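You operate a simulated robot arm through the tools that you are given. There is no shell and no other tool. Be economical: measure what you need, move in short steps, check, and stop when the job is done.

The job below is to be done with a simulated robot arm. You get a single attempt, and the scene is never put back.

## Task
Run the job on the card on the yellow feeder, then switch it off.
Fine: that issue loaded, guides locked at SLIM, the copies knob at the card's number.
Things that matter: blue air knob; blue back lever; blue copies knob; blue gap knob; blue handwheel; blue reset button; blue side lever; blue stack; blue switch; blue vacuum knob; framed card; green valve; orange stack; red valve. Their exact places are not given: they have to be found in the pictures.

It is judged by the outcome, as a careful person would: the job done as asked, and still so three seconds after it is handed in. It fails if anything else is knocked over, pushed out of place, dropped, spilled or broken.

## Robot
A 6-joint arm with a two-finger parallel gripper on a trunk, on a base that drives. Base frame: it is fixed to the floor where the robot stands at the start and does not move with it; the origin is under the middle of the robot, x ahead of it, y to its left, z up; the surface under the hand at the start is at about z = 927. Units: mm, degrees, N and s.
Its first joint turns from -166.0 to 166.0 degrees. Places, roughly: blue air knob [600, 1400, 900]; blue back lever [800, 1200, 1000]; blue copies knob [700, 1400, 900]; blue gap knob [700, 1300, 900]; blue handwheel [400, 1100, 800]; blue reset button [500, 1400, 900]; blue side lever [700, 1200, 1000]; blue switch [500, 1300, 900]; blue vacuum knob [600, 1300, 900]; green valve [300, 300, 600]; red valve [400, 100, 800]; yellow air knob [600, -200, 900]; yellow back lever [800, -400, 1000]; yellow back stop [1000, -800, 1000]; yellow copies knob [700, -200, 900]; yellow feeder [700, -500, 700]. Payload 3.91 kg.
The TCP is the grasp point between the finger pads, 30 mm short of the fingertips. In the tool frame z runs along the fingers and y along their closing line. The gripper opens to 110 mm. The fingers are 20 mm wide and 10 mm thick; the gripper's body (48 by 112 mm) begins 55 mm behind the TCP.
Orientation is that of the tool frame in the base frame, as a unit quaternion [x, y, z, w]. With the fingers straight down and closing along the base's y, the tool's x points along the base's -x, its y along +y and its z along -z.

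## Interface
- The arm moves only by the tool jog_arm. Its argument "moves" is a list of rows, each a list of 7 numbers: the shift along the tool's x, y, z in mm, then the turn, a rotation vector about the tool's x, y, z in degrees, then the closure, from 0 (fully open) to 1 (shut). In form: [[x, y, z, rx, ry, rz, gripper], ...]. A call has 1 to 12 rows; each row shifts and turns the commanded pose from where the row before left it, along the tool's axes as they then stand. Rows are played at 5 a second. More than 50 mm and 8.6 degrees between two rows, or a gripper value outside its range, and nothing of the call is played. Where a pose cannot be reached the arm comes as near as it can. A force on the tool above 60 N (or 10 N above the force at the start of the call, whichever is more), or a blocked arm, ends the call early, and 0.2 s more pass. The fingers move at their own pace (about 108 mm/s each) and stop on an object; they squeeze with about 35 N. The grip force told is the motor's: it shows also when the fingers shut on nothing. Time passes only in rows, and 0.2 s behind the last, so rows that do not move let the fingers close. The reply holds the time, the measured pose of the TCP, the force on the tool along the base axes, the opening and the grip force, in the units named above and with some noise, with the torque about the TCP (base axes, N m) and any sound that the robot's microphone picked up.
- Cameras (640 x 400 px; columns grow to the right, rows downward): "scene" is now at [525.4, -522.6, 1363.4]; the picture's right is [0.00, -0.41, 0.91], its down [-1.00, -0.08, -0.04] and it looks along [0.09, -0.91, -0.41] (base axes); focal length 214 px, centre (320, 200). "wrist" rides on the gripper at [72, 17, -103] in the tool frame; the picture's right is [-0.23, 0.97, 0.00], its down [-0.76, -0.18, -0.62] and it looks along [-0.61, -0.14, 0.78] (tool axes); focal length 222 px, centre (320, 200).
- get_image(camera): a new picture of that camera. It takes no simulated time.
- roll_base(legs): drives the robot by 1 to 6 legs, each [ahead, left, turn to the left] in mm, mm and degrees, along the robot's own axes; the way and the turn of a leg run together, so that a leg with both is an arc; at most 1500 mm and 180 degrees a leg. The arm and the cameras ride along, it lands a little off, and it stops where it bumps. It gives what a move gives.
- aim_head(pan, tilt): turns the head with the scene camera to pan (to the left, within 80 degrees either way) and tilt (down, from -29 to 69), counted from straight ahead of the robot. It gives what a move gives.
- measure_at(camera, pixels): for up to 12 pixels [column, row] of the newest picture of that camera ("zoom" is the newest enlarged one), the place [x, y, z] in the base frame of the surface seen there, good to about 2 mm. It takes no simulated time.
- inspect(camera, box): a new picture of the part [left, top, right, bottom] of that camera's present view, enlarged. It takes no simulated time.
- job_done(): hands the job in; it is judged then, once.

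Go step by step. Measure first, check grasps and placings, and put right what went wrong. The budget is 80 turns and 68 pictures, counting those below and the enlarged ones. Unless the task says otherwise, let go and move clear before handing in, and close with one line.

The tools are called after "Request:" as name(argument=value, ...) on one line, values as JSON. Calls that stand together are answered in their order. jog_arm: Moves the arm, as the interface text tells. Its arguments: {"type":"object","properties":{"moves":{"type":"array"}},"required":["moves"]} The other tools are called the same way: roll_base (legs) drives the base; aim_head (pan, tilt) turns the head that bears the scene camera; get_image (camera) takes a picture; measure_at (camera, pixels) gives the place of the surface under pixels of a picture; inspect (camera, box) takes an enlarged picture of a part of a camera's view; job_done () hands the job in.

At the start:

```text
time: 0.0
ee_pos: [407.2, -442.0, 1269.9]
orientation: [0.0, 1.0, 0.0, 0.0]
ft_force: [0.3, -0.1, 0.3]
wrist_torque: [-0.03, 0.01, 0.02]
grip_width: 110.0
grip_force: 0.2
robot x, y, heading: [-1.7, 3.0, 0.0]
head pan, tilt: [-65.8, -5.3]
```

scene: 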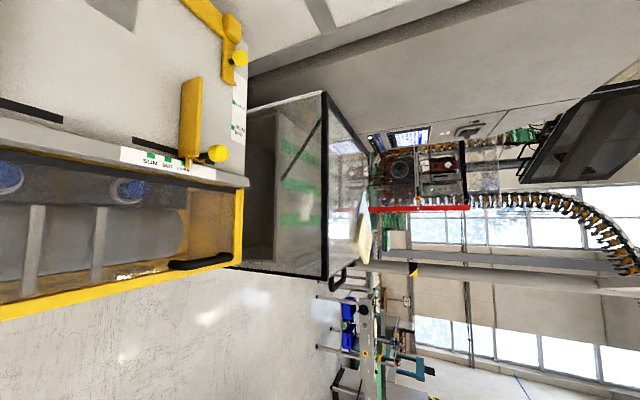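
wrist: 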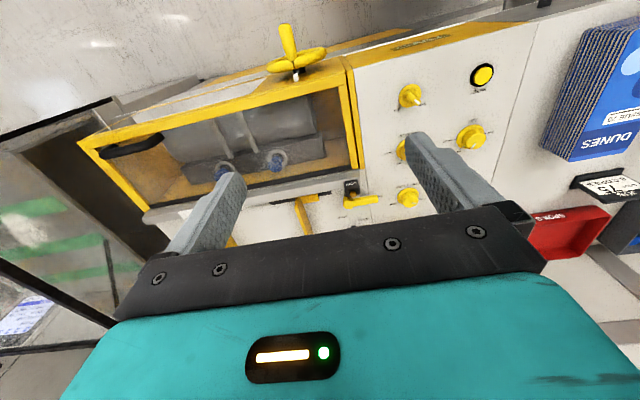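

The scene picture is rolled a quarter turn; it shows the yellow feeder's left edge, and the wrist picture shows a panel with knobs, a stack "DUNES" and a card at (610,185). I'll turn the head toward the feeder and look around.

Request:
aim_head(pan=-30, tilt=30)

Request:
get_image(camera="scene")

Request:
inspect(camera="wrist", box=[480, 0, 640, 250])

```text
time: 1.0
ee_pos: [409.1, -441.0, 1269.8]
orientation: [0.0, 1.0, 0.001, 0.001]
ft_force: [-0.7, 0.2, 0.3]
wrist_torque: [-0.01, 0.0, 0.01]
grip_width: 109.7
grip_force: 0.0
robot x, y, heading: [-0.4, 1.0, 0.0]
head pan, tilt: [-30.0, 30.0]
```

```text
65 pictures are left
```

scene: 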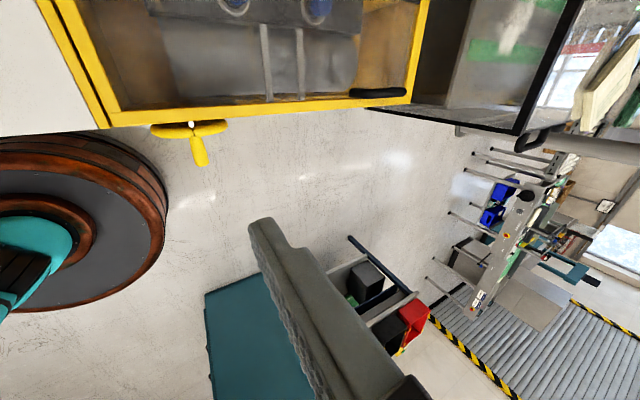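

```text
1.60 times, centred on (560, 125) of wrist
```

zoom: 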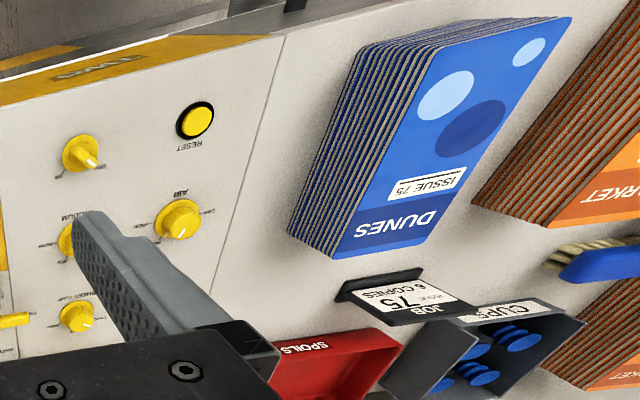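

The card at zoom (410,295) reads "JOB ISSUE 75, 6 COPIES"; the blue DUNES stack is Issue 75. The scene camera's motion is odd (rolled), so I'll measure points to establish its pose and the layout.

Request:
measure_at(camera="scene", pixels=[[200, 128], [420, 95], [110, 125], [60, 265], [360, 280], [300, 170], [250, 300], [380, 92]])

Request:
measure_at(camera="wrist", pixels=[[411, 96], [473, 136], [482, 75], [403, 148], [407, 197], [360, 200], [303, 225], [290, 60], [605, 150], [612, 185], [565, 235], [355, 185]])

Request:
get_image(camera="wrist")

Request:
aim_head(pan=-70, tilt=30)

Request:
get_image(camera="scene")

```text
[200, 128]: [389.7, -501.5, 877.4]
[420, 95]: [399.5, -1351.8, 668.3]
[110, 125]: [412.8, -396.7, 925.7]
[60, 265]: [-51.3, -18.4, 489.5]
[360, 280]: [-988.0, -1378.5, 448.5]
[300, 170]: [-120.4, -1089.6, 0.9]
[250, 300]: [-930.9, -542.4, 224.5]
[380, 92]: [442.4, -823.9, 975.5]
```

```text
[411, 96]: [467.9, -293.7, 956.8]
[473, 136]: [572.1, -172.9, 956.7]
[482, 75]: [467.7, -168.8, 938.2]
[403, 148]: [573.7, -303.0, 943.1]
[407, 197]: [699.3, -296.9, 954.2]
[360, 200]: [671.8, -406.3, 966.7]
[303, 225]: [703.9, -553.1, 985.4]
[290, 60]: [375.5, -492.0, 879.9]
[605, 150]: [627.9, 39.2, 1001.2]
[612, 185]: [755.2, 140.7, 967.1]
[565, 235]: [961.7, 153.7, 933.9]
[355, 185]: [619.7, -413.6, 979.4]
```

```text
63 pictures are left
```

wrist: 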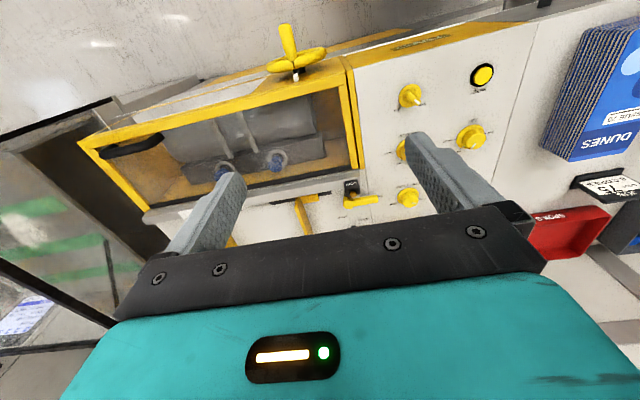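

```text
time: 2.1
ee_pos: [407.1, -441.7, 1268.8]
orientation: [0.0, 1.0, 0.0, 0.0]
ft_force: [-1.0, -0.7, 0.3]
wrist_torque: [-0.01, -0.01, 0.01]
grip_width: 109.8
grip_force: 0.0
robot x, y, heading: [0.9, 3.3, 0.3]
head pan, tilt: [-70.0, 30.0]
```

```text
62 pictures are left
```

scene: 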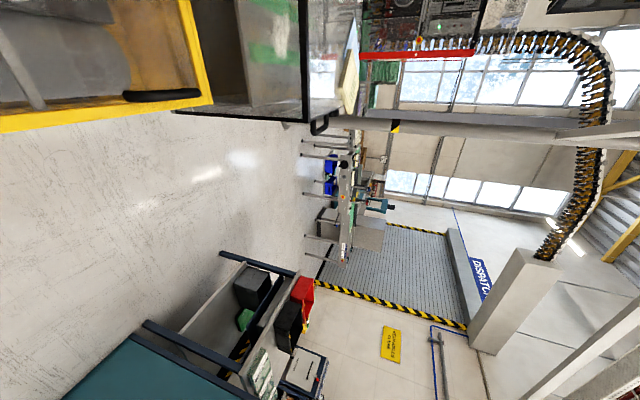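

Pan acts as elevation here (pan 0 ≈ straight down) and negative tilt looks toward +x. I'll look straight down at the feeder.

Request:
aim_head(pan=0, tilt=-12)

Request:
get_image(camera="scene")

Request:
aim_head(pan=45, tilt=-20)

Request:
get_image(camera="scene")

```text
time: 3.5
ee_pos: [407.6, -442.0, 1269.6]
orientation: [0.0, 1.0, 0.0, 0.0]
ft_force: [-0.3, -0.7, 0.8]
wrist_torque: [0.0, 0.0, -0.01]
grip_width: 109.7
grip_force: 0.1
robot x, y, heading: [-3.6, -1.2, -0.1]
head pan, tilt: [0.0, -12.0]
```

```text
61 pictures are left
```

scene: 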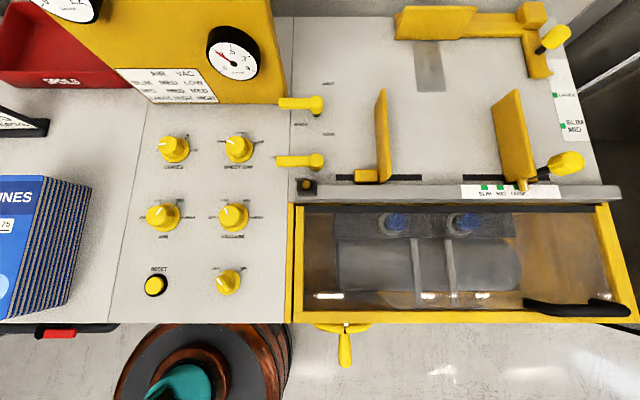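

```text
time: 4.6
ee_pos: [408.0, -442.0, 1270.0]
orientation: [0.0, 1.0, 0.0, 0.0]
ft_force: [-0.7, -0.7, -0.4]
wrist_torque: [0.0, -0.02, -0.01]
grip_width: 109.9
grip_force: 0.1
robot x, y, heading: [0.1, 0.5, -0.1]
head pan, tilt: [45.0, -20.0]
```

```text
60 pictures are left
```

scene: 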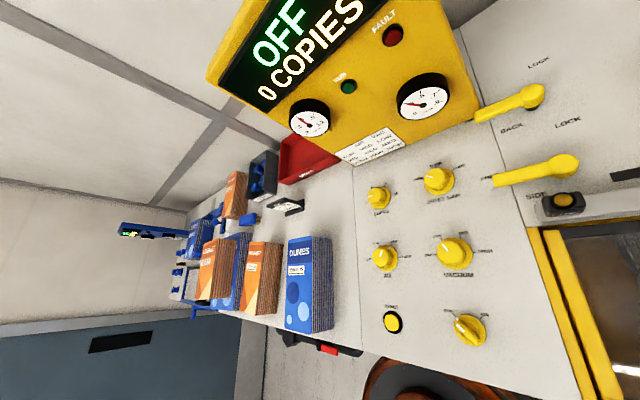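

Now I have a clear overhead. I'll read the placard at (370,145), the knobs, and the display, then other stacks.

Request:
inspect(camera="scene", box=[330, 110, 430, 172])

Request:
inspect(camera="scene", box=[170, 150, 350, 335])

Request:
aim_head(pan=5, tilt=-15)

Request:
inspect(camera="scene", box=[100, 40, 330, 185])

Request:
inspect(camera="scene", box=[120, 160, 360, 340])

Request:
inspect(camera="scene", box=[340, 0, 640, 230])

```text
6.40 times, centred on (380, 141) of scene
```

zoom: 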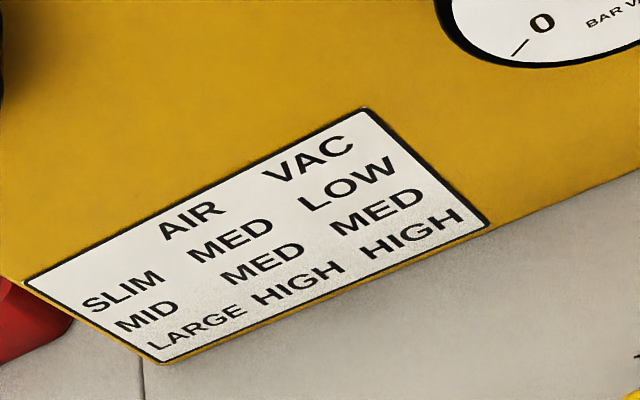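

```text
2.16 times, centred on (260, 242) of scene
```

zoom: 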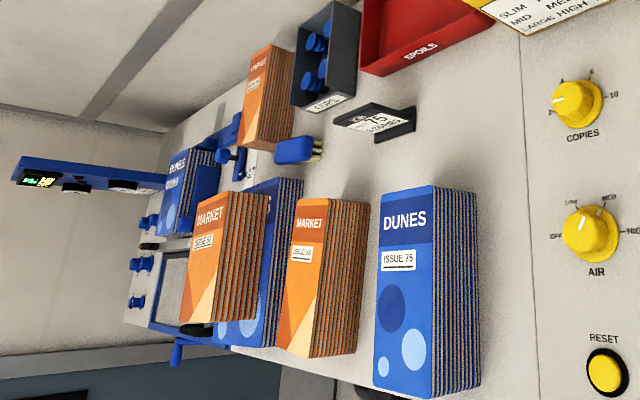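

```text
time: 5.7
ee_pos: [407.7, -442.0, 1269.4]
orientation: [0.0, 1.0, 0.0, 0.0]
ft_force: [0.3, 0.8, -0.4]
wrist_torque: [-0.03, -0.01, 0.01]
grip_width: 110.1
grip_force: 0.0
robot x, y, heading: [-2.4, 3.0, -0.0]
head pan, tilt: [5.0, -15.0]
```

```text
2.76 times, centred on (215, 112) of scene
```

zoom: 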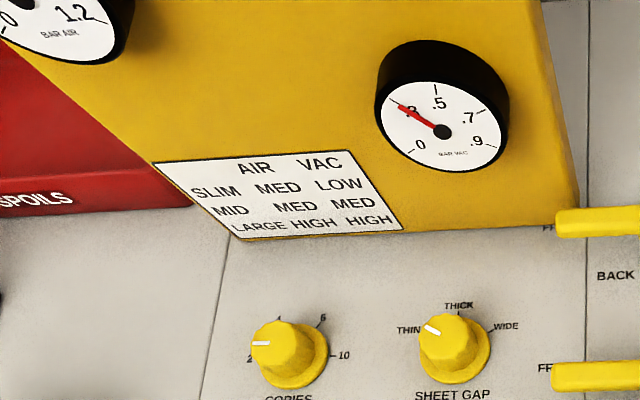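

```text
2.22 times, centred on (240, 250) of scene
```

zoom: 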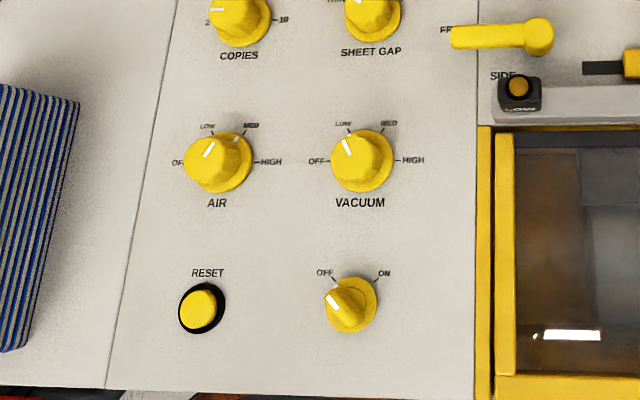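

```text
1.74 times, centred on (490, 115) of scene
```

zoom: 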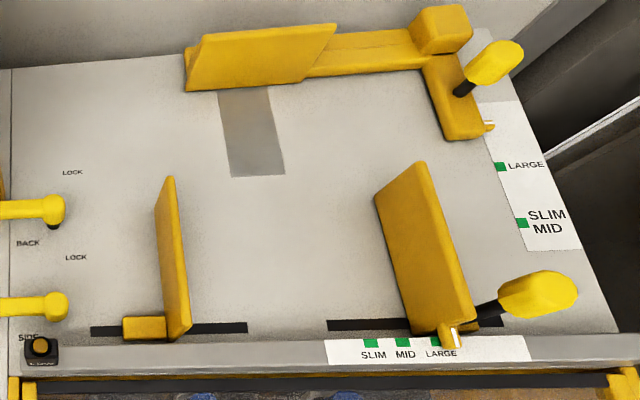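

The placard says SLIM: AIR MED, VAC LOW. I'll read the other stacks, card, display, and small black/yellow part near "SIDE".

Request:
aim_head(pan=40, tilt=-25)

Request:
get_image(camera="scene")

Request:
inspect(camera="scene", box=[150, 150, 350, 340])

Request:
inspect(camera="scene", box=[240, 180, 340, 250])

Request:
inspect(camera="scene", box=[480, 60, 640, 260])

```text
time: 6.7
ee_pos: [407.7, -442.5, 1269.2]
orientation: [0.0, 1.0, 0.0, 0.001]
ft_force: [0.9, 0.6, 0.3]
wrist_torque: [-0.04, -0.01, 0.03]
grip_width: 109.9
grip_force: 0.0
robot x, y, heading: [4.9, 1.7, -0.1]
head pan, tilt: [40.0, -25.0]
```

```text
54 pictures are left
```

scene: 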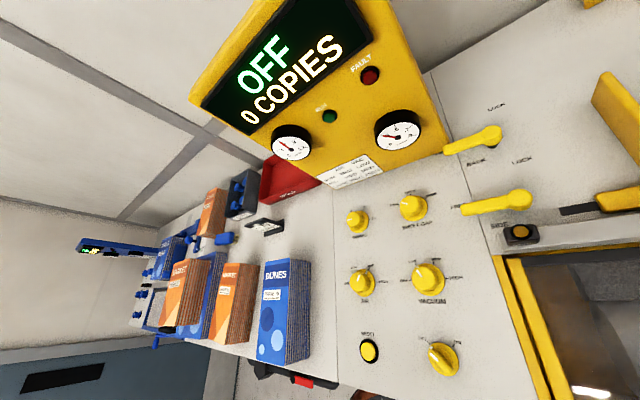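

```text
2.11 times, centred on (250, 245) of scene
```

zoom: 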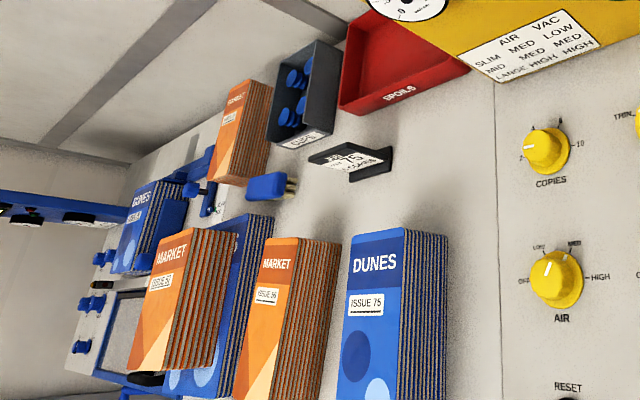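

```text
5.71 times, centred on (290, 215) of scene
```

zoom: 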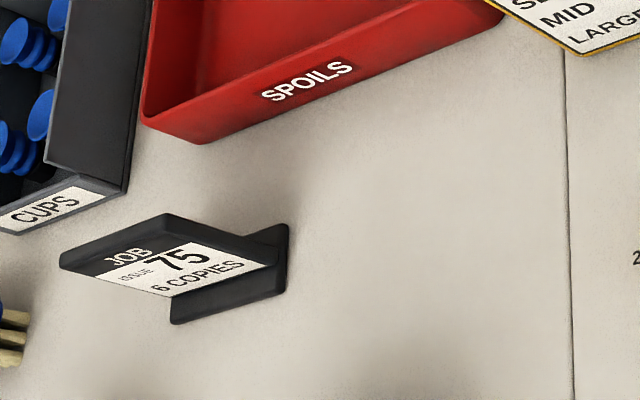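

```text
2.00 times, centred on (560, 160) of scene
```

zoom: 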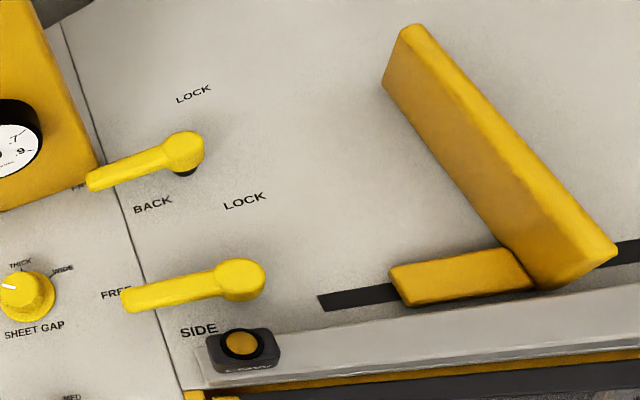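

Card confirmed: issue 75, 6 copies. Now I go back overhead for measurement, and check gauges and knob scales closely.

Request:
aim_head(pan=3, tilt=-14)

Request:
get_image(camera="scene")

Request:
inspect(camera="scene", box=[115, 120, 285, 226])

Request:
measure_at(camera="zoom", pixels=[[320, 200], [200, 100], [400, 100]])

```text
time: 7.7
ee_pos: [409.0, -442.9, 1269.5]
orientation: [0.0, 1.0, 0.0, -0.001]
ft_force: [0.2, -0.1, 0.6]
wrist_torque: [-0.01, 0.01, -0.02]
grip_width: 110.0
grip_force: 0.1
robot x, y, heading: [-3.2, -0.5, 0.3]
head pan, tilt: [3.0, -14.0]
```

```text
50 pictures are left
```

scene: 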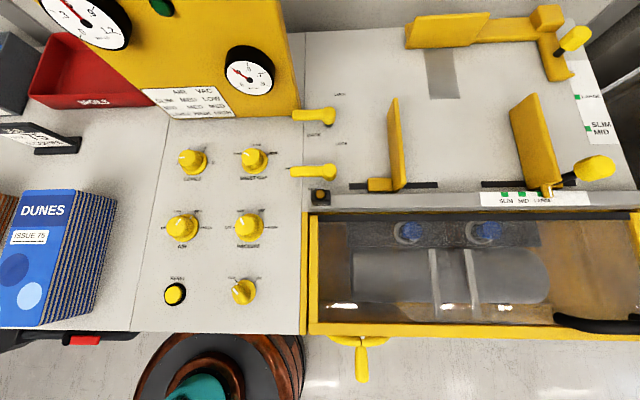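

```text
3.76 times, centred on (200, 173) of scene
```

zoom: 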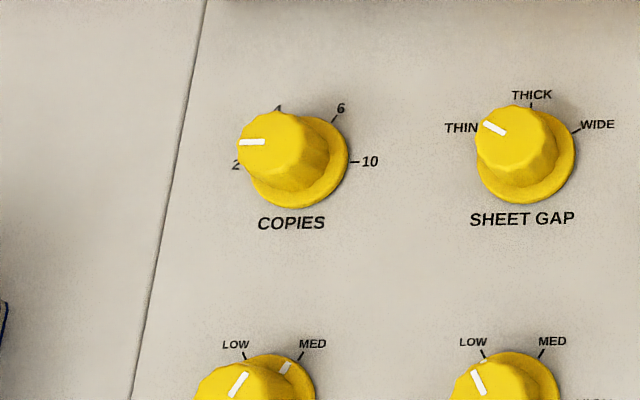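

```text
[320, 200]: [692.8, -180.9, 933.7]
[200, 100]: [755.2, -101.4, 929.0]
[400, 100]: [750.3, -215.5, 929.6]
```

Copies points at 2 (6 is 120° clockwise), gap at THIN, vacuum at LOW, air seemingly MED. I'll zoom on air/vac, the suction cups, and the rails with marks.

Request:
inspect(camera="scene", box=[135, 195, 285, 310])

Request:
inspect(camera="scene", box=[300, 200, 640, 350])

Request:
inspect(camera="scene", box=[470, 60, 640, 215])

Request:
measure_at(camera="scene", pixels=[[547, 190], [500, 195], [596, 168], [553, 182], [575, 38], [590, 130], [577, 98], [573, 78], [298, 172], [328, 170], [300, 115], [330, 116]])

Request:
measure_at(camera="scene", pixels=[[395, 105], [395, 185], [375, 185], [527, 100], [538, 180], [450, 15], [440, 50], [440, 90], [360, 120], [45, 225], [100, 215], [320, 197]])

```text
3.48 times, centred on (210, 252) of scene
```

zoom: 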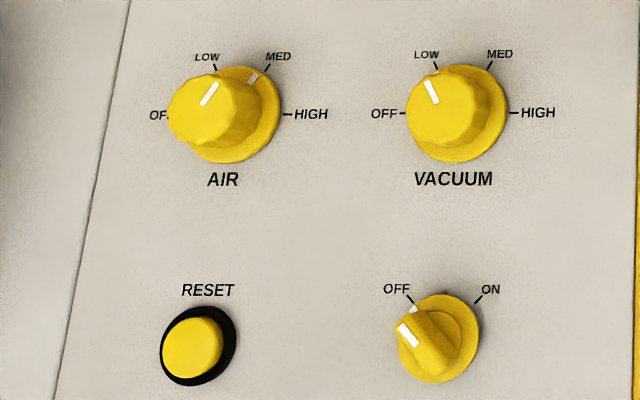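

```text
1.88 times, centred on (470, 275) of scene
```

zoom: 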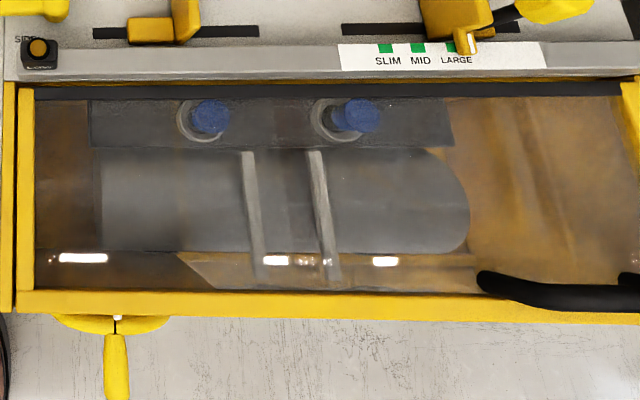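

```text
2.58 times, centred on (555, 138) of scene
```

zoom: 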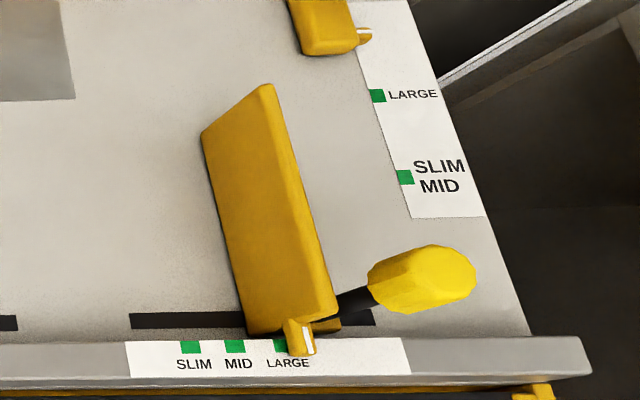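

```text
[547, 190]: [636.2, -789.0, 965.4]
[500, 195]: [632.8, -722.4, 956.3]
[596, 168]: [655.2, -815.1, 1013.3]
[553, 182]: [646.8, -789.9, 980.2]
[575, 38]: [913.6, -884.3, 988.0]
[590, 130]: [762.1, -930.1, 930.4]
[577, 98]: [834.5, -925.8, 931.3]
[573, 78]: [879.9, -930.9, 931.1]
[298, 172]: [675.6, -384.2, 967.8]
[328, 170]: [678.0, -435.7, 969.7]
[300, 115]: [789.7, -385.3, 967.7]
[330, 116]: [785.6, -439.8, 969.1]
```

```text
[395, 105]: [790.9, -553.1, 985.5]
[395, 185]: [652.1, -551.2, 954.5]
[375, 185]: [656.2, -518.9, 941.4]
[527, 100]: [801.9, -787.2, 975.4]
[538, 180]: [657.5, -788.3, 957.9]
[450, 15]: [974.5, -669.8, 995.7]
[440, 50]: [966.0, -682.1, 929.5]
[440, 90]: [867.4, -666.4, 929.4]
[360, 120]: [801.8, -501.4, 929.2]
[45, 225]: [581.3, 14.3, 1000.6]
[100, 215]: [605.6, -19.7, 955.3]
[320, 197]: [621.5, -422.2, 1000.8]
```

Side guide sits at LARGE, back stop beyond LARGE, both levers at FREE. I'll measure the DUNES stack extents and mark positions precisely, via a zoomed view.

Request:
inspect(camera="scene", box=[0, 160, 160, 350])

Request:
measure_at(camera="scene", pixels=[[25, 193], [86, 194], [2, 322], [41, 322], [85, 205], [114, 205], [62, 322], [117, 198], [504, 195], [522, 195], [540, 195], [547, 194]])

```text
2.11 times, centred on (80, 255) of scene
```

zoom: 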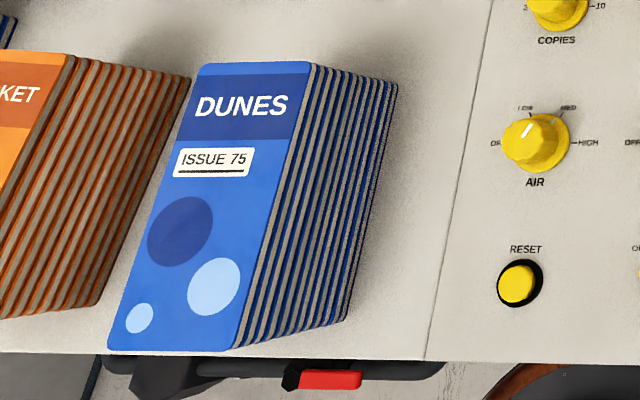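

```text
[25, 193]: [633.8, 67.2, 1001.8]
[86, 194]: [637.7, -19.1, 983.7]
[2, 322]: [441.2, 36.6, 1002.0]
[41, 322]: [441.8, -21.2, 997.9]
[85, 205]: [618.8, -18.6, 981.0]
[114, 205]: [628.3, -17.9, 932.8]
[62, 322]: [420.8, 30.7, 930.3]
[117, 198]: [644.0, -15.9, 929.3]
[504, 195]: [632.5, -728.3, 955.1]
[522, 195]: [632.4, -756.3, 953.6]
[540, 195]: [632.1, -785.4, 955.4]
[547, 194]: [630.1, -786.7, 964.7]
```

The stack is about 215×100×72 mm, flat, right side at y≈-18. I'll measure its corners and the rail/back-stop faces more exactly from zooms.

Request:
measure_at(camera="zoom", pixels=[[205, 66], [305, 66], [187, 95], [190, 80], [110, 342], [125, 347], [225, 346], [240, 320], [316, 75], [395, 90], [345, 310], [397, 75]])

Request:
inspect(camera="scene", box=[330, 0, 640, 215])

Request:
measure_at(camera="zoom", pixels=[[250, 383], [250, 388], [250, 376], [250, 95], [250, 100], [160, 90], [300, 30], [250, 40], [130, 205], [145, 350], [375, 210], [420, 360]])

Request:
measure_at(camera="zoom", pixels=[[505, 60], [480, 75], [440, 30], [440, 110], [485, 138], [505, 190], [520, 245], [540, 290], [500, 300], [480, 310], [460, 340], [455, 335]])

```text
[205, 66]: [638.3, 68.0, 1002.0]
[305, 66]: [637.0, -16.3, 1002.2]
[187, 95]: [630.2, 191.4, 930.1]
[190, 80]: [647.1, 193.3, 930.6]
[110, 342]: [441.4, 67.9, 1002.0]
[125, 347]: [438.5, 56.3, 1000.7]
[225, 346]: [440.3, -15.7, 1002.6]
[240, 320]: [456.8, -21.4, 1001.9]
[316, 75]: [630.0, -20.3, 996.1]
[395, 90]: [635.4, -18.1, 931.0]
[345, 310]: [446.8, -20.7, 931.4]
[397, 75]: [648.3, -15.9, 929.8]
```

```text
1.86 times, centred on (485, 108) of scene
```

zoom: 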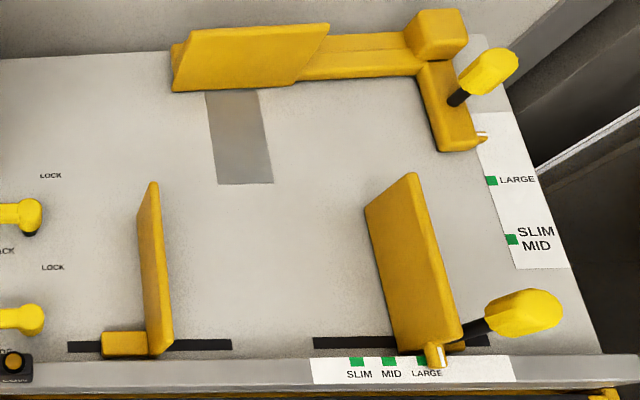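

```text
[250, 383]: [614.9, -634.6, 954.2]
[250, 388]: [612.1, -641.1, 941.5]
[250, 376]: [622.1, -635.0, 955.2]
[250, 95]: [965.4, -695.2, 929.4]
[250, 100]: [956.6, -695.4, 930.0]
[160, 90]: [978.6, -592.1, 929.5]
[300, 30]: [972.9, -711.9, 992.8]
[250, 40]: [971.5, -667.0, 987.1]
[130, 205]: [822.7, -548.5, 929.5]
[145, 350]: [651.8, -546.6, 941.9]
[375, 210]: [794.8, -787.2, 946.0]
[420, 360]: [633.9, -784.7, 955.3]
```

```text
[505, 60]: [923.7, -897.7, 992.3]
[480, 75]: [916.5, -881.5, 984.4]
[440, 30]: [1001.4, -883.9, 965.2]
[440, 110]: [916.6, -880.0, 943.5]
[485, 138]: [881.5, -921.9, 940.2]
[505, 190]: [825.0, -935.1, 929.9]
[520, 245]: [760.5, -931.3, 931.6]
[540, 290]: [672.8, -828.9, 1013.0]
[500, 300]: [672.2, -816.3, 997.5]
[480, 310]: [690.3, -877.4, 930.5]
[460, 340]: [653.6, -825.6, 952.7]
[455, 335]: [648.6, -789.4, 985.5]
```

Stack spans x 438–640, y −21–71, z 929–1002 (centre 539, 25); guides at SLIM leave about 113 × 206 mm centred on y≈−673, matching. I'll bring the hand left, then drive right ~640 mm so everything is in reach.

Request:
jog_arm(moves=[[-4, 44, 0, 0, 0, 0, 0], [-4, 44, 0, 0, 0, 0, 0], [-4, 44, 0, 0, 0, 0, 0], [-4, 44, 0, 0, 0, 0, 0], [-4, 44, 0, 0, 0, 0, 0], [-4, 44, 0, 0, 0, 0, 0], [-4, 44, 0, 0, 0, 0, 0], [-4, 44, 0, 0, 0, 0, 0], [-4, 44, 0, 0, 0, 0, 0], [-4, 44, 0, 0, 0, 0, 0]])

Request:
roll_base(legs=[[0, -300, 0]])

Request:
get_image(camera="scene")

```text
time: 9.9
ee_pos: [449.0, -0.8, 1268.0]
orientation: [0.001, 1.0, 0.0, 0.001]
ft_force: [-0.4, -0.5, -0.7]
wrist_torque: [0.0, 0.0, 0.0]
grip_width: 109.9
grip_force: 0.1
robot x, y, heading: [1.1, 2.1, -0.0]
head pan, tilt: [3.0, -14.0]
```

```text
time: 12.0
ee_pos: [448.5, -300.9, 1268.9]
orientation: [0.001, 1.0, 0.0, 0.0]
ft_force: [0.2, 0.8, -0.1]
wrist_torque: [0.01, 0.04, -0.01]
grip_width: 110.0
grip_force: 0.0
robot x, y, heading: [0.2, -301.5, 0.0]
head pan, tilt: [3.0, -14.0]
```

```text
43 pictures are left
```

scene: 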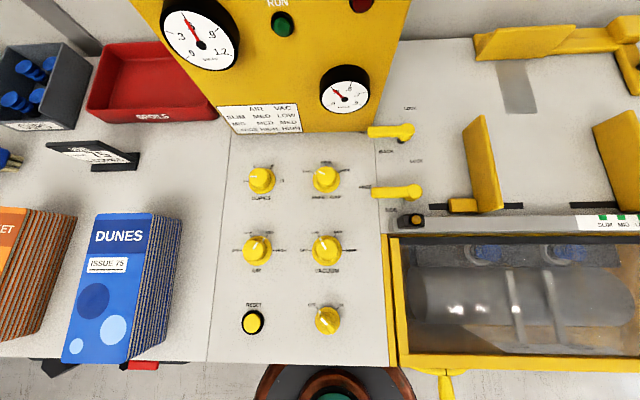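

The drive is clean, and the scene camera clearly rides along with the arm. I'll continue right to y≈−640.

Request:
roll_base(legs=[[0, -340, 0]])

Request:
jog_arm(moves=[[-7, 48, 0, 0, 0, 0, 0], [-7, 48, 0, 0, 0, 0, 0], [-7, 48, 0, 0, 0, 0, 0], [-7, 48, 0, 0, 0, 0, 0], [-7, 48, 0, 0, 0, 0, 0], [-7, 48, 0, 0, 0, 0, 0], [-7, 48, 0, 0, 0, 0, 0], [-7, 48, 0, 0, 0, 0, 0], [-7, 48, 0, 0, 0, 0, 0], [-7, 48, 0, 0, 0, 0, 0], [-7, 48, 0, 0, 0, 0, 0], [-7, 48, 0, 0, 0, 0, 0]])

```text
time: 14.1
ee_pos: [449.3, -626.6, 1268.0]
orientation: [-0.002, 1.0, 0.0, 0.001]
ft_force: [0.2, 0.1, -0.5]
wrist_torque: [0.01, -0.01, -0.03]
grip_width: 110.4
grip_force: 0.0
robot x, y, heading: [0.1, -629.7, 0.3]
head pan, tilt: [3.0, -14.0]
```

```text
time: 16.7
ee_pos: [522.4, -54.4, 1245.6]
orientation: [-0.002, 1.0, 0.003, 0.002]
ft_force: [0.3, -0.2, 1.0]
wrist_torque: [0.07, -0.02, -0.03]
grip_width: 110.3
grip_force: 0.1
out of reach, approached as far as the arm can: row 11, 12
robot x, y, heading: [-3.9, -623.1, 0.1]
head pan, tilt: [3.0, -14.0]
```

Reach is short at this height, so I'll descend to z≈1130 first, then cover the rest.

Request:
jog_arm(moves=[[0, 0, 45, 0, 0, 0, 0], [0, 0, 45, 0, 0, 0, 0], [0, 0, 45, 0, 0, 0, 0], [0, 0, 0, 0, 0, 0, 0]])

```text
time: 17.7
ee_pos: [522.4, -60.5, 1108.7]
orientation: [-0.002, 1.0, 0.0, 0.0]
ft_force: [-0.4, 0.7, 0.7]
wrist_torque: [0.02, 0.04, -0.02]
grip_width: 109.8
grip_force: 0.1
robot x, y, heading: [-0.4, -621.9, 0.2]
head pan, tilt: [3.0, -14.0]
```

At (522,−60,1109); I move over the stack centre (539,25) and check with the wrist camera.

Request:
jog_arm(moves=[[-8, 43, 0, 0, 0, 0, 0], [-8, 43, 0, 0, 0, 0, 0], [0, 0, 0, 0, 0, 0, 0]])

Request:
get_image(camera="wrist")

Request:
get_image(camera="scene")

```text
time: 18.5
ee_pos: [537.2, 27.2, 1105.1]
orientation: [-0.001, 1.0, 0.0, 0.0]
ft_force: [0.3, -0.6, -0.5]
wrist_torque: [0.0, 0.01, 0.01]
grip_width: 109.8
grip_force: 0.1
robot x, y, heading: [0.7, -627.4, 0.5]
head pan, tilt: [3.0, -14.0]
```

```text
42 pictures are left
```

wrist: 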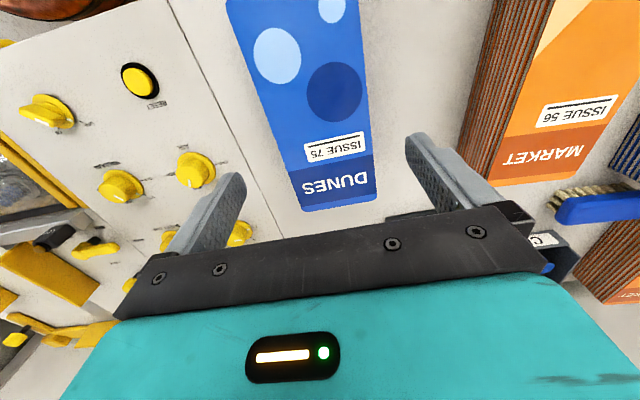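

```text
41 pictures are left
```

scene: 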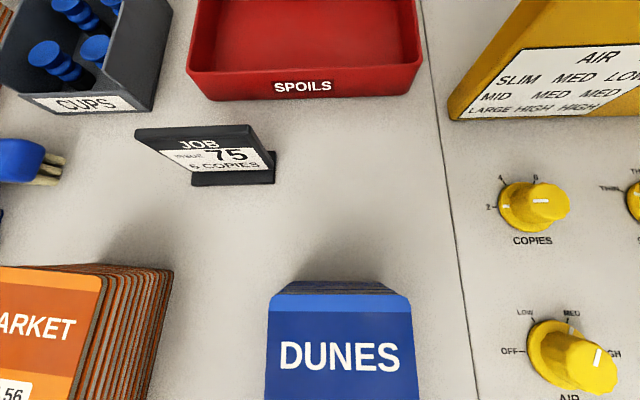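

Good view: DUNES 75 between the fingers; card reads 75 / 6 copies. I'll measure the stack's edges here to centre the grip.

Request:
measure_at(camera="scene", pixels=[[270, 320], [409, 320], [340, 297], [268, 390], [414, 390], [340, 283]])

Request:
measure_at(camera="wrist", pixels=[[272, 120], [364, 120], [232, 40], [358, 40], [372, 190], [310, 209], [380, 100]])

```text
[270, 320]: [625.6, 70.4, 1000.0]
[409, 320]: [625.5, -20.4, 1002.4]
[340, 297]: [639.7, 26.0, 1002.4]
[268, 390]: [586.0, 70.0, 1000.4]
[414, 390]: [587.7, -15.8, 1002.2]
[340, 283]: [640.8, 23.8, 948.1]
```

```text
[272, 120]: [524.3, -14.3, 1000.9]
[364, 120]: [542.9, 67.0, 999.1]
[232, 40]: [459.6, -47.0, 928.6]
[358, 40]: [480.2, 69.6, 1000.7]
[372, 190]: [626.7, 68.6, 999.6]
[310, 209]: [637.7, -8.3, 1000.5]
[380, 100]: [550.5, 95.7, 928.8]
```

Stack centre y≈25, width ≈91. I descend to z≈964 (fingertips ~5 mm off the table) in steps.

Request:
jog_arm(moves=[[-1, -2, 30, 0, 0, 0, 0], [0, 0, 30, 0, 0, 0, 0], [0, 0, 30, 0, 0, 0, 0], [0, 0, 25, 0, 0, 0, 0], [0, 0, 20, 0, 0, 0, 0], [0, 0, 0, 0, 0, 0, 0]])

```text
time: 19.9
ee_pos: [540.9, 22.5, 972.6]
orientation: [-0.002, 1.0, -0.001, 0.0]
ft_force: [0.0, 0.3, -0.5]
wrist_torque: [0.01, 0.02, 0.0]
grip_width: 110.0
grip_force: 0.0
robot x, y, heading: [-0.3, -627.8, 0.2]
head pan, tilt: [3.0, -14.0]
```

Down at z≈972 with no contact; 7 mm more, then close.

Request:
jog_arm(moves=[[0, 1, 7, 0, 0, 0, 0], [0, 0, 0, 0, 0, 0, 0.3], [0, 0, 0, 0, 0, 0, 1], [0, 0, 0, 0, 0, 0, 1], [0, 0, 0, 0, 0, 0, 1], [0, 0, 0, 0, 0, 0, 1]])

```text
time: 21.3
ee_pos: [540.7, 25.0, 964.6]
orientation: [-0.002, 1.0, 0.0, 0.001]
ft_force: [1.1, 3.7, 0.5]
wrist_torque: [0.51, -0.55, 0.16]
grip_width: 94.9
grip_force: 35.3
robot x, y, heading: [0.2, -628.3, 0.3]
head pan, tilt: [3.0, -14.0]
```

Gripped at 95 mm, 35 N. Lift gently and check the weight.

Request:
jog_arm(moves=[[0, 0, -5, 0, 0, 0, 1], [0, 0, -15, 0, 0, 0, 1], [0, 0, -30, 0, 0, 0, 1], [0, 0, -30, 0, 0, 0, 1], [0, 0, -30, 0, 0, 0, 1], [0, 0, 0, 0, 0, 0, 1], [0, 0, 0, 0, 0, 0, 1]])

Request:
get_image(camera="scene")

```text
time: 22.9
ee_pos: [538.8, 24.8, 1077.7]
orientation: [-0.002, 1.0, 0.0, 0.0]
ft_force: [0.2, -0.6, -8.6]
wrist_torque: [0.02, -0.03, 0.0]
grip_width: 94.6
grip_force: 36.2
robot x, y, heading: [1.3, -627.1, 0.5]
head pan, tilt: [3.0, -14.0]
```

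```text
40 pictures are left
```

scene: 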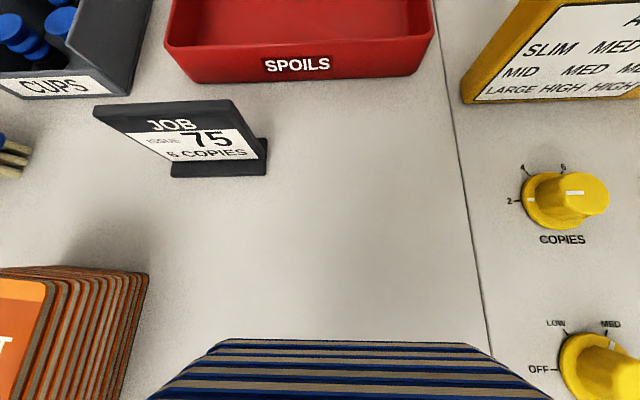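

The whole stack is up (≈8.6 N). Carry it right at z≈1078, then forward over the magazine.

Request:
jog_arm(moves=[[0, -20, 0, 0, 0, 0, 1], [0, -40, 0, 0, 0, 0, 1], [0, -45, 0, 0, 0, 0, 1], [0, -45, 0, 0, 0, 0, 1], [0, -45, 0, 0, 0, 0, 1], [0, -45, 0, 0, 0, 0, 1], [0, -45, 0, 0, 0, 0, 1], [0, -45, 0, 0, 0, 0, 1], [0, -45, 0, 0, 0, 0, 1], [0, -45, 0, 0, 0, 0, 1], [0, -45, 0, 0, 0, 0, 1], [0, -45, 0, 0, 0, 0, 1]])

Request:
jog_arm(moves=[[-20, -40, 0, 0, 0, 0, 1], [-35, -40, 0, 0, 0, 0, 1], [-35, -40, 0, 0, 0, 0, 1], [-35, -40, 0, 0, 0, 0, 1], [-35, -20, 0, 0, 0, 0, 1], [-25, -8, 0, 0, 0, 0, 1], [-20, 0, 0, 0, 0, 0, 1], [0, 0, 0, 0, 0, 0, 1], [0, 0, 0, 0, 0, 0, 1]])

Request:
get_image(camera="scene")

Request:
get_image(camera="wrist")

```text
time: 25.5
ee_pos: [540.4, -481.5, 1077.3]
orientation: [-0.001, 1.0, 0.0, 0.0]
ft_force: [0.3, 0.8, -9.0]
wrist_torque: [-0.02, 0.0, 0.04]
grip_width: 94.8
grip_force: 35.1
robot x, y, heading: [2.4, -629.2, 0.3]
head pan, tilt: [3.0, -14.0]
```

```text
refused: row 2 steps farther than a row can; nothing moved
```

```text
39 pictures are left
```

scene: 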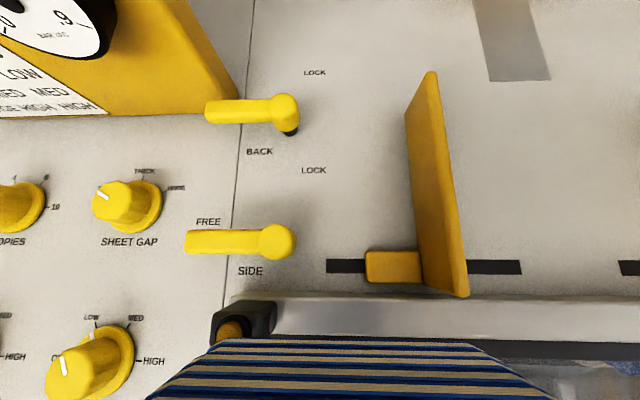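

```text
38 pictures are left
```

wrist: 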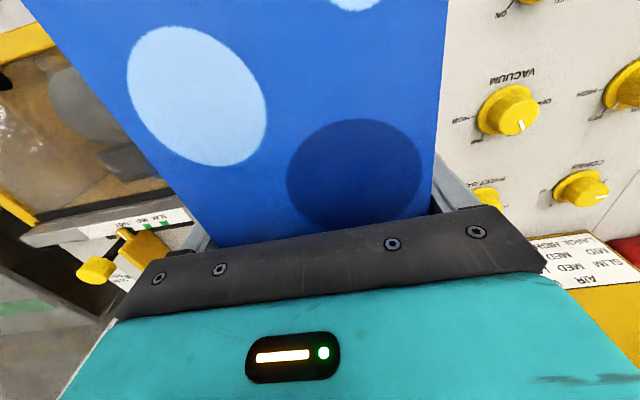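

The step was too long diagonally. I'll measure the rail's back edge and jaw here, then move with smaller steps.

Request:
measure_at(camera="scene", pixels=[[370, 298], [370, 293], [520, 300], [520, 295], [415, 150], [455, 150], [460, 290], [435, 80], [430, 290], [580, 300], [580, 296], [500, 60]])

Request:
jog_arm(moves=[[0, -25, 0, 0, 0, 0, 1], [-20, -36, 0, 0, 0, 0, 1], [-30, -36, 0, 0, 0, 0, 1], [-30, -36, 0, 0, 0, 0, 1], [-30, -36, 0, 0, 0, 0, 1], [-35, -22.5, 0, 0, 0, 0, 1], [-35, 0, 0, 0, 0, 0, 1], [-25, 0, 0, 0, 0, 0, 1], [0, 0, 0, 0, 0, 0, 1], [0, 0, 0, 0, 0, 0, 1]])

Request:
get_image(camera="scene")

Request:
get_image(camera="wrist")

```text
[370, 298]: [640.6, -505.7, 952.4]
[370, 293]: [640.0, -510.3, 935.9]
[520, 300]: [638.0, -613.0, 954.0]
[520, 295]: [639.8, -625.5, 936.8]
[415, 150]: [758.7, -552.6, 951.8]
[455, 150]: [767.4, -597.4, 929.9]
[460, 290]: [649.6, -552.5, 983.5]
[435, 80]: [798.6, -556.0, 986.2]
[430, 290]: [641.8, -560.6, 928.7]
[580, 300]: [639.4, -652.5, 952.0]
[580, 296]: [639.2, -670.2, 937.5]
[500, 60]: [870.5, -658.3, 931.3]
```

```text
time: 27.7
ee_pos: [747.9, -674.5, 1077.5]
orientation: [-0.001, 1.0, 0.0, -0.001]
ft_force: [-0.3, 0.0, -8.7]
wrist_torque: [0.03, 0.01, 0.0]
grip_width: 94.6
grip_force: 34.9
robot x, y, heading: [-1.5, -632.3, 0.2]
head pan, tilt: [3.0, -14.0]
```

```text
37 pictures are left
```

scene: 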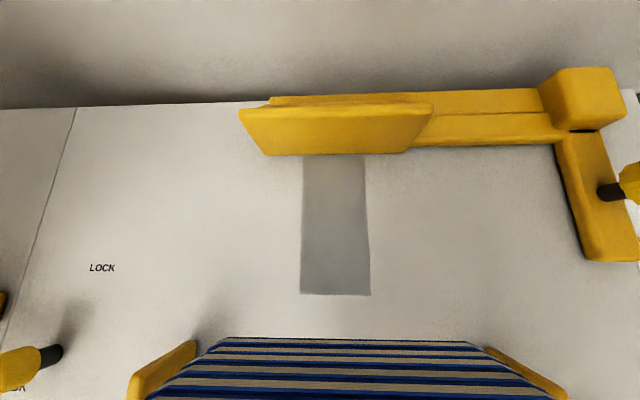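

```text
36 pictures are left
```

wrist: 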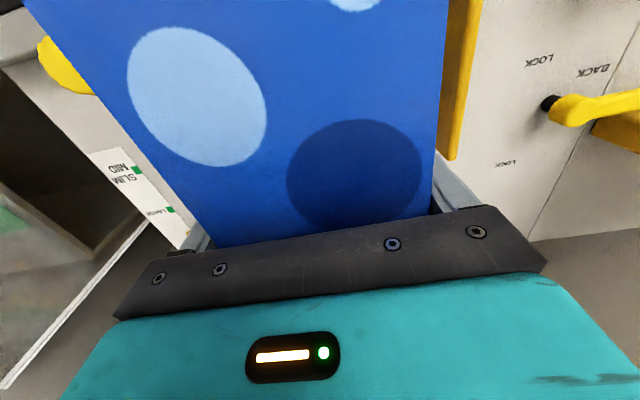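

Positioned at (748,−674), clear of the rail (x=640) and jaws. Lower 110 mm gently.

Request:
jog_arm(moves=[[0, 0, 25, 0, 0, 0, 1], [0, 0, 25, 0, 0, 0, 1], [0, 0, 25, 0, 0, 0, 1], [0, 0, 20, 0, 0, 0, 1], [0, 0, 10, 0, 0, 0, 1], [0, 0, 5, 0, 0, 0, 1], [0, 0, 2, 0, 0, 0, 1], [0, 0, 0, 0, 0, 0, 1]])

```text
time: 29.5
ee_pos: [749.1, -676.8, 964.3]
orientation: [-0.002, 1.0, 0.0, 0.0]
ft_force: [0.8, 0.9, -6.6]
wrist_torque: [0.08, -0.15, 0.0]
grip_width: 94.9
grip_force: 35.0
robot x, y, heading: [4.0, -627.5, 0.2]
head pan, tilt: [3.0, -14.0]
```

Force is dropping, so it is about touching. A millimetre more, then open and rise.

Request:
jog_arm(moves=[[0, 0, 1, 0, 0, 0, 1], [0, 0, 0, 0, 0, 0, 0.5], [0, 0, 0, 0, 0, 0, 0], [0, 0, 0, 0, 0, 0, 0], [0, 0, -20, 0, 0, 0, 0], [0, 0, -40, 0, 0, 0, 0], [0, 0, -40, 0, 0, 0, 0], [0, 0, -40, 0, 0, 0, 0], [45, 0, 0, 0, 0, 0, 0], [45, 0, 0, 0, 0, 0, 0], [45, 0, 0, 0, 0, 0, 0], [0, 0, 0, 0, 0, 0, 0]])

Request:
get_image(camera="scene")

```text
time: 32.1
ee_pos: [616.1, -674.3, 1106.0]
orientation: [-0.001, 1.0, -0.001, 0.0]
ft_force: [0.2, -0.4, 0.0]
wrist_torque: [-0.01, -0.01, -0.01]
grip_width: 110.1
grip_force: 0.1
robot x, y, heading: [2.8, -629.2, 0.2]
head pan, tilt: [3.0, -14.0]
```

```text
35 pictures are left
```

scene: 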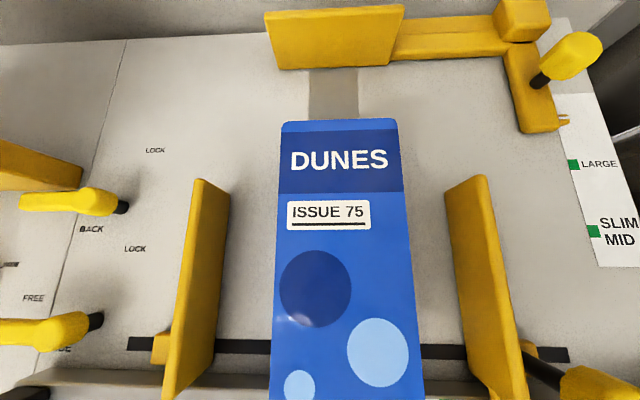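

Stack set nicely between the jaws. Measure the side-guide and back-stop handles and jaw faces.

Request:
measure_at(camera="scene", pixels=[[595, 385], [570, 370], [620, 395], [545, 372], [205, 185], [470, 190], [575, 45], [555, 65], [597, 45], [540, 80], [345, 121], [330, 30]])

Request:
measure_at(camera="scene", pixels=[[335, 62], [564, 123], [593, 231], [573, 164], [500, 260], [180, 300], [215, 250], [520, 20], [515, 90], [300, 70], [385, 64], [470, 30]])

Request:
get_image(camera="wrist")

```text
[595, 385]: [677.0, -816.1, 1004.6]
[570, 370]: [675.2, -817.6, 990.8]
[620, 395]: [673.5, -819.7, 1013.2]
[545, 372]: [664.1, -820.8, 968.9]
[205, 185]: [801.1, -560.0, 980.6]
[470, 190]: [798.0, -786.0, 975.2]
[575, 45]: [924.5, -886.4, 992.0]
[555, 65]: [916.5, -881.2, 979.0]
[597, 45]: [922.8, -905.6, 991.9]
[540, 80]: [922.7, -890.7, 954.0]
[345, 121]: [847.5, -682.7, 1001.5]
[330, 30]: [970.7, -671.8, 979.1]
```

```text
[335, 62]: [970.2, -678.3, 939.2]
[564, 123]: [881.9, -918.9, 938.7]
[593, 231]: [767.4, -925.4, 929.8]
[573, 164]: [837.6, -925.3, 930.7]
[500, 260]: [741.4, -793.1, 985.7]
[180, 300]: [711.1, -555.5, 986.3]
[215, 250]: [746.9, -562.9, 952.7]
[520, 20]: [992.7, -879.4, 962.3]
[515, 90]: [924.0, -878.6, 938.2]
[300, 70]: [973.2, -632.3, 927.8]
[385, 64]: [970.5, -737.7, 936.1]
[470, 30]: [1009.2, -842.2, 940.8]
```

```text
34 pictures are left
```

wrist: 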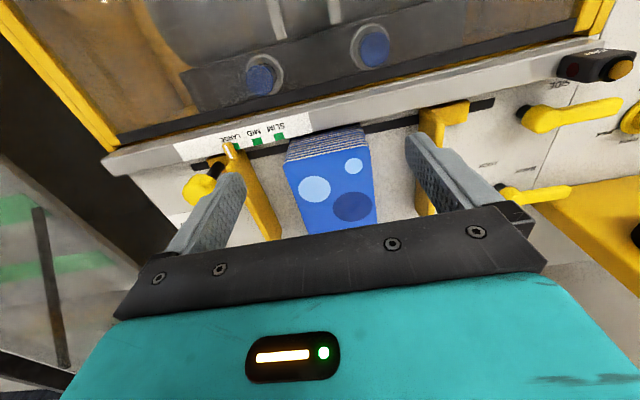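

Side handle knob is roughly at (662,−830), top z 1013. I'll move the hand so the camera sits over it to pin the centre.

Request:
jog_arm(moves=[[28, -45, 0, 0, 0, 0, 0], [28, -45, 0, 0, 0, 0, 0], [0, -30, 0, 0, 0, 0, 0], [0, 0, 0, 0, 0, 0, 0]])

Request:
get_image(camera="scene")

```text
refused: row 1 steps farther than a row can; nothing moved
```

```text
33 pictures are left
```

scene: 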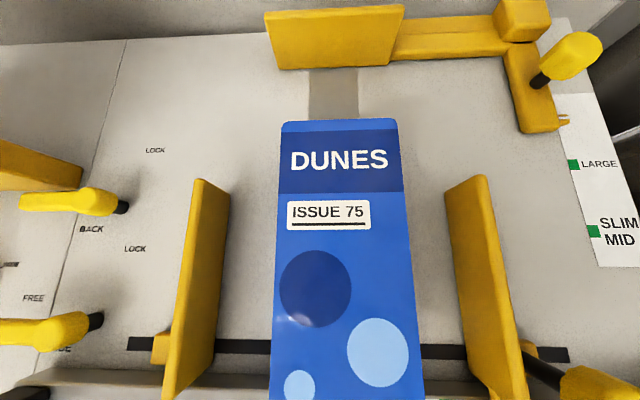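

The step limit refused it; smaller steps.

Request:
jog_arm(moves=[[20, -40, 0, 0, 0, 0, 0], [20, -40, 0, 0, 0, 0, 0], [20, -40, 0, 0, 0, 0, 0], [0, 0, 0, 0, 0, 0, 0]])

Request:
get_image(camera="scene")

```text
time: 33.1
ee_pos: [548.5, -794.6, 1105.9]
orientation: [-0.002, 1.0, 0.0, 0.001]
ft_force: [0.3, 0.1, -0.3]
wrist_torque: [0.01, -0.01, 0.01]
grip_width: 110.0
grip_force: 0.0
robot x, y, heading: [1.1, -628.4, 0.2]
head pan, tilt: [3.0, -14.0]
```

```text
32 pictures are left
```

scene: 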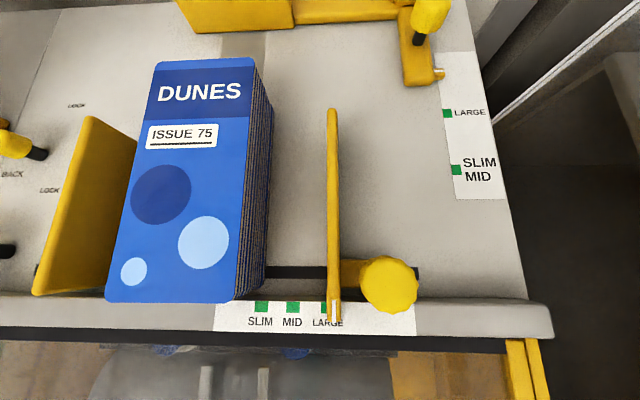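

Request:
measure_at(camera="scene", pixels=[[364, 286], [414, 286], [389, 260], [389, 309], [389, 285], [331, 200], [341, 200], [337, 311], [335, 270], [431, 12], [417, 40], [438, 74]])

Request:
measure_at(camera="scene", pixels=[[261, 307], [293, 307], [325, 307], [337, 318], [456, 170], [447, 113], [328, 306], [417, 22], [445, 15]])

```text
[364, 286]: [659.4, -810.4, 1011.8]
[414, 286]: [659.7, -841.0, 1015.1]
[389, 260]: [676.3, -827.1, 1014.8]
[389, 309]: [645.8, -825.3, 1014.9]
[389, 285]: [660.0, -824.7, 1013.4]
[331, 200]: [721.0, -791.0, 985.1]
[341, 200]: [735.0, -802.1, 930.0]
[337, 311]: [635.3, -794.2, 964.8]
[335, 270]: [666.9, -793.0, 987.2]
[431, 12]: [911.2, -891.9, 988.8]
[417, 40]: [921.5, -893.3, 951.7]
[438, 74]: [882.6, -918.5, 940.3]
```

```text
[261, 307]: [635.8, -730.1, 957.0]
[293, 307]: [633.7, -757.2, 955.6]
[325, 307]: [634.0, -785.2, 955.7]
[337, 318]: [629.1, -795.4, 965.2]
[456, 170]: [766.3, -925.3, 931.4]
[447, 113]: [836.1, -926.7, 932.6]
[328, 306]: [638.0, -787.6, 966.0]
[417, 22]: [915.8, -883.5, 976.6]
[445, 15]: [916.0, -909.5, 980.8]
```

Side knob: centre (660.5,−826), Ø32, top 1014; pointer ≈−791, SLIM mark ≈−730. Descend to z≈1018 over it (tips at 988, above the jaw's 986) and grip.

Request:
jog_arm(moves=[[-40, -16, 0, 0, 0, 0, 0], [-40, -15, 0, 0, 0, 0, 0], [-32, 0, 0, 0, 0, 0, 0], [0, 0, 30, 0, 0, 0, 0], [0, 0, 30, 0, 0, 0, 0], [0, 0, 26, 0, 0, 0, 0], [0, 0, 0, 0, 0, 0, 0.5], [0, 0, 0, 0, 0, 0, 0.8], [0, 0, 0, 0, 0, 0, 1], [0, 0, 0, 0, 0, 0, 1]])

```text
time: 35.3
ee_pos: [667.0, -825.7, 1014.7]
orientation: [-0.001, 1.0, 0.0, 0.0]
ft_force: [0.9, -4.7, -4.2]
wrist_torque: [0.68, -1.06, 0.18]
grip_width: 56.8
grip_force: 44.7
robot x, y, heading: [-1.6, -628.1, 0.2]
head pan, tilt: [3.0, -14.0]
```

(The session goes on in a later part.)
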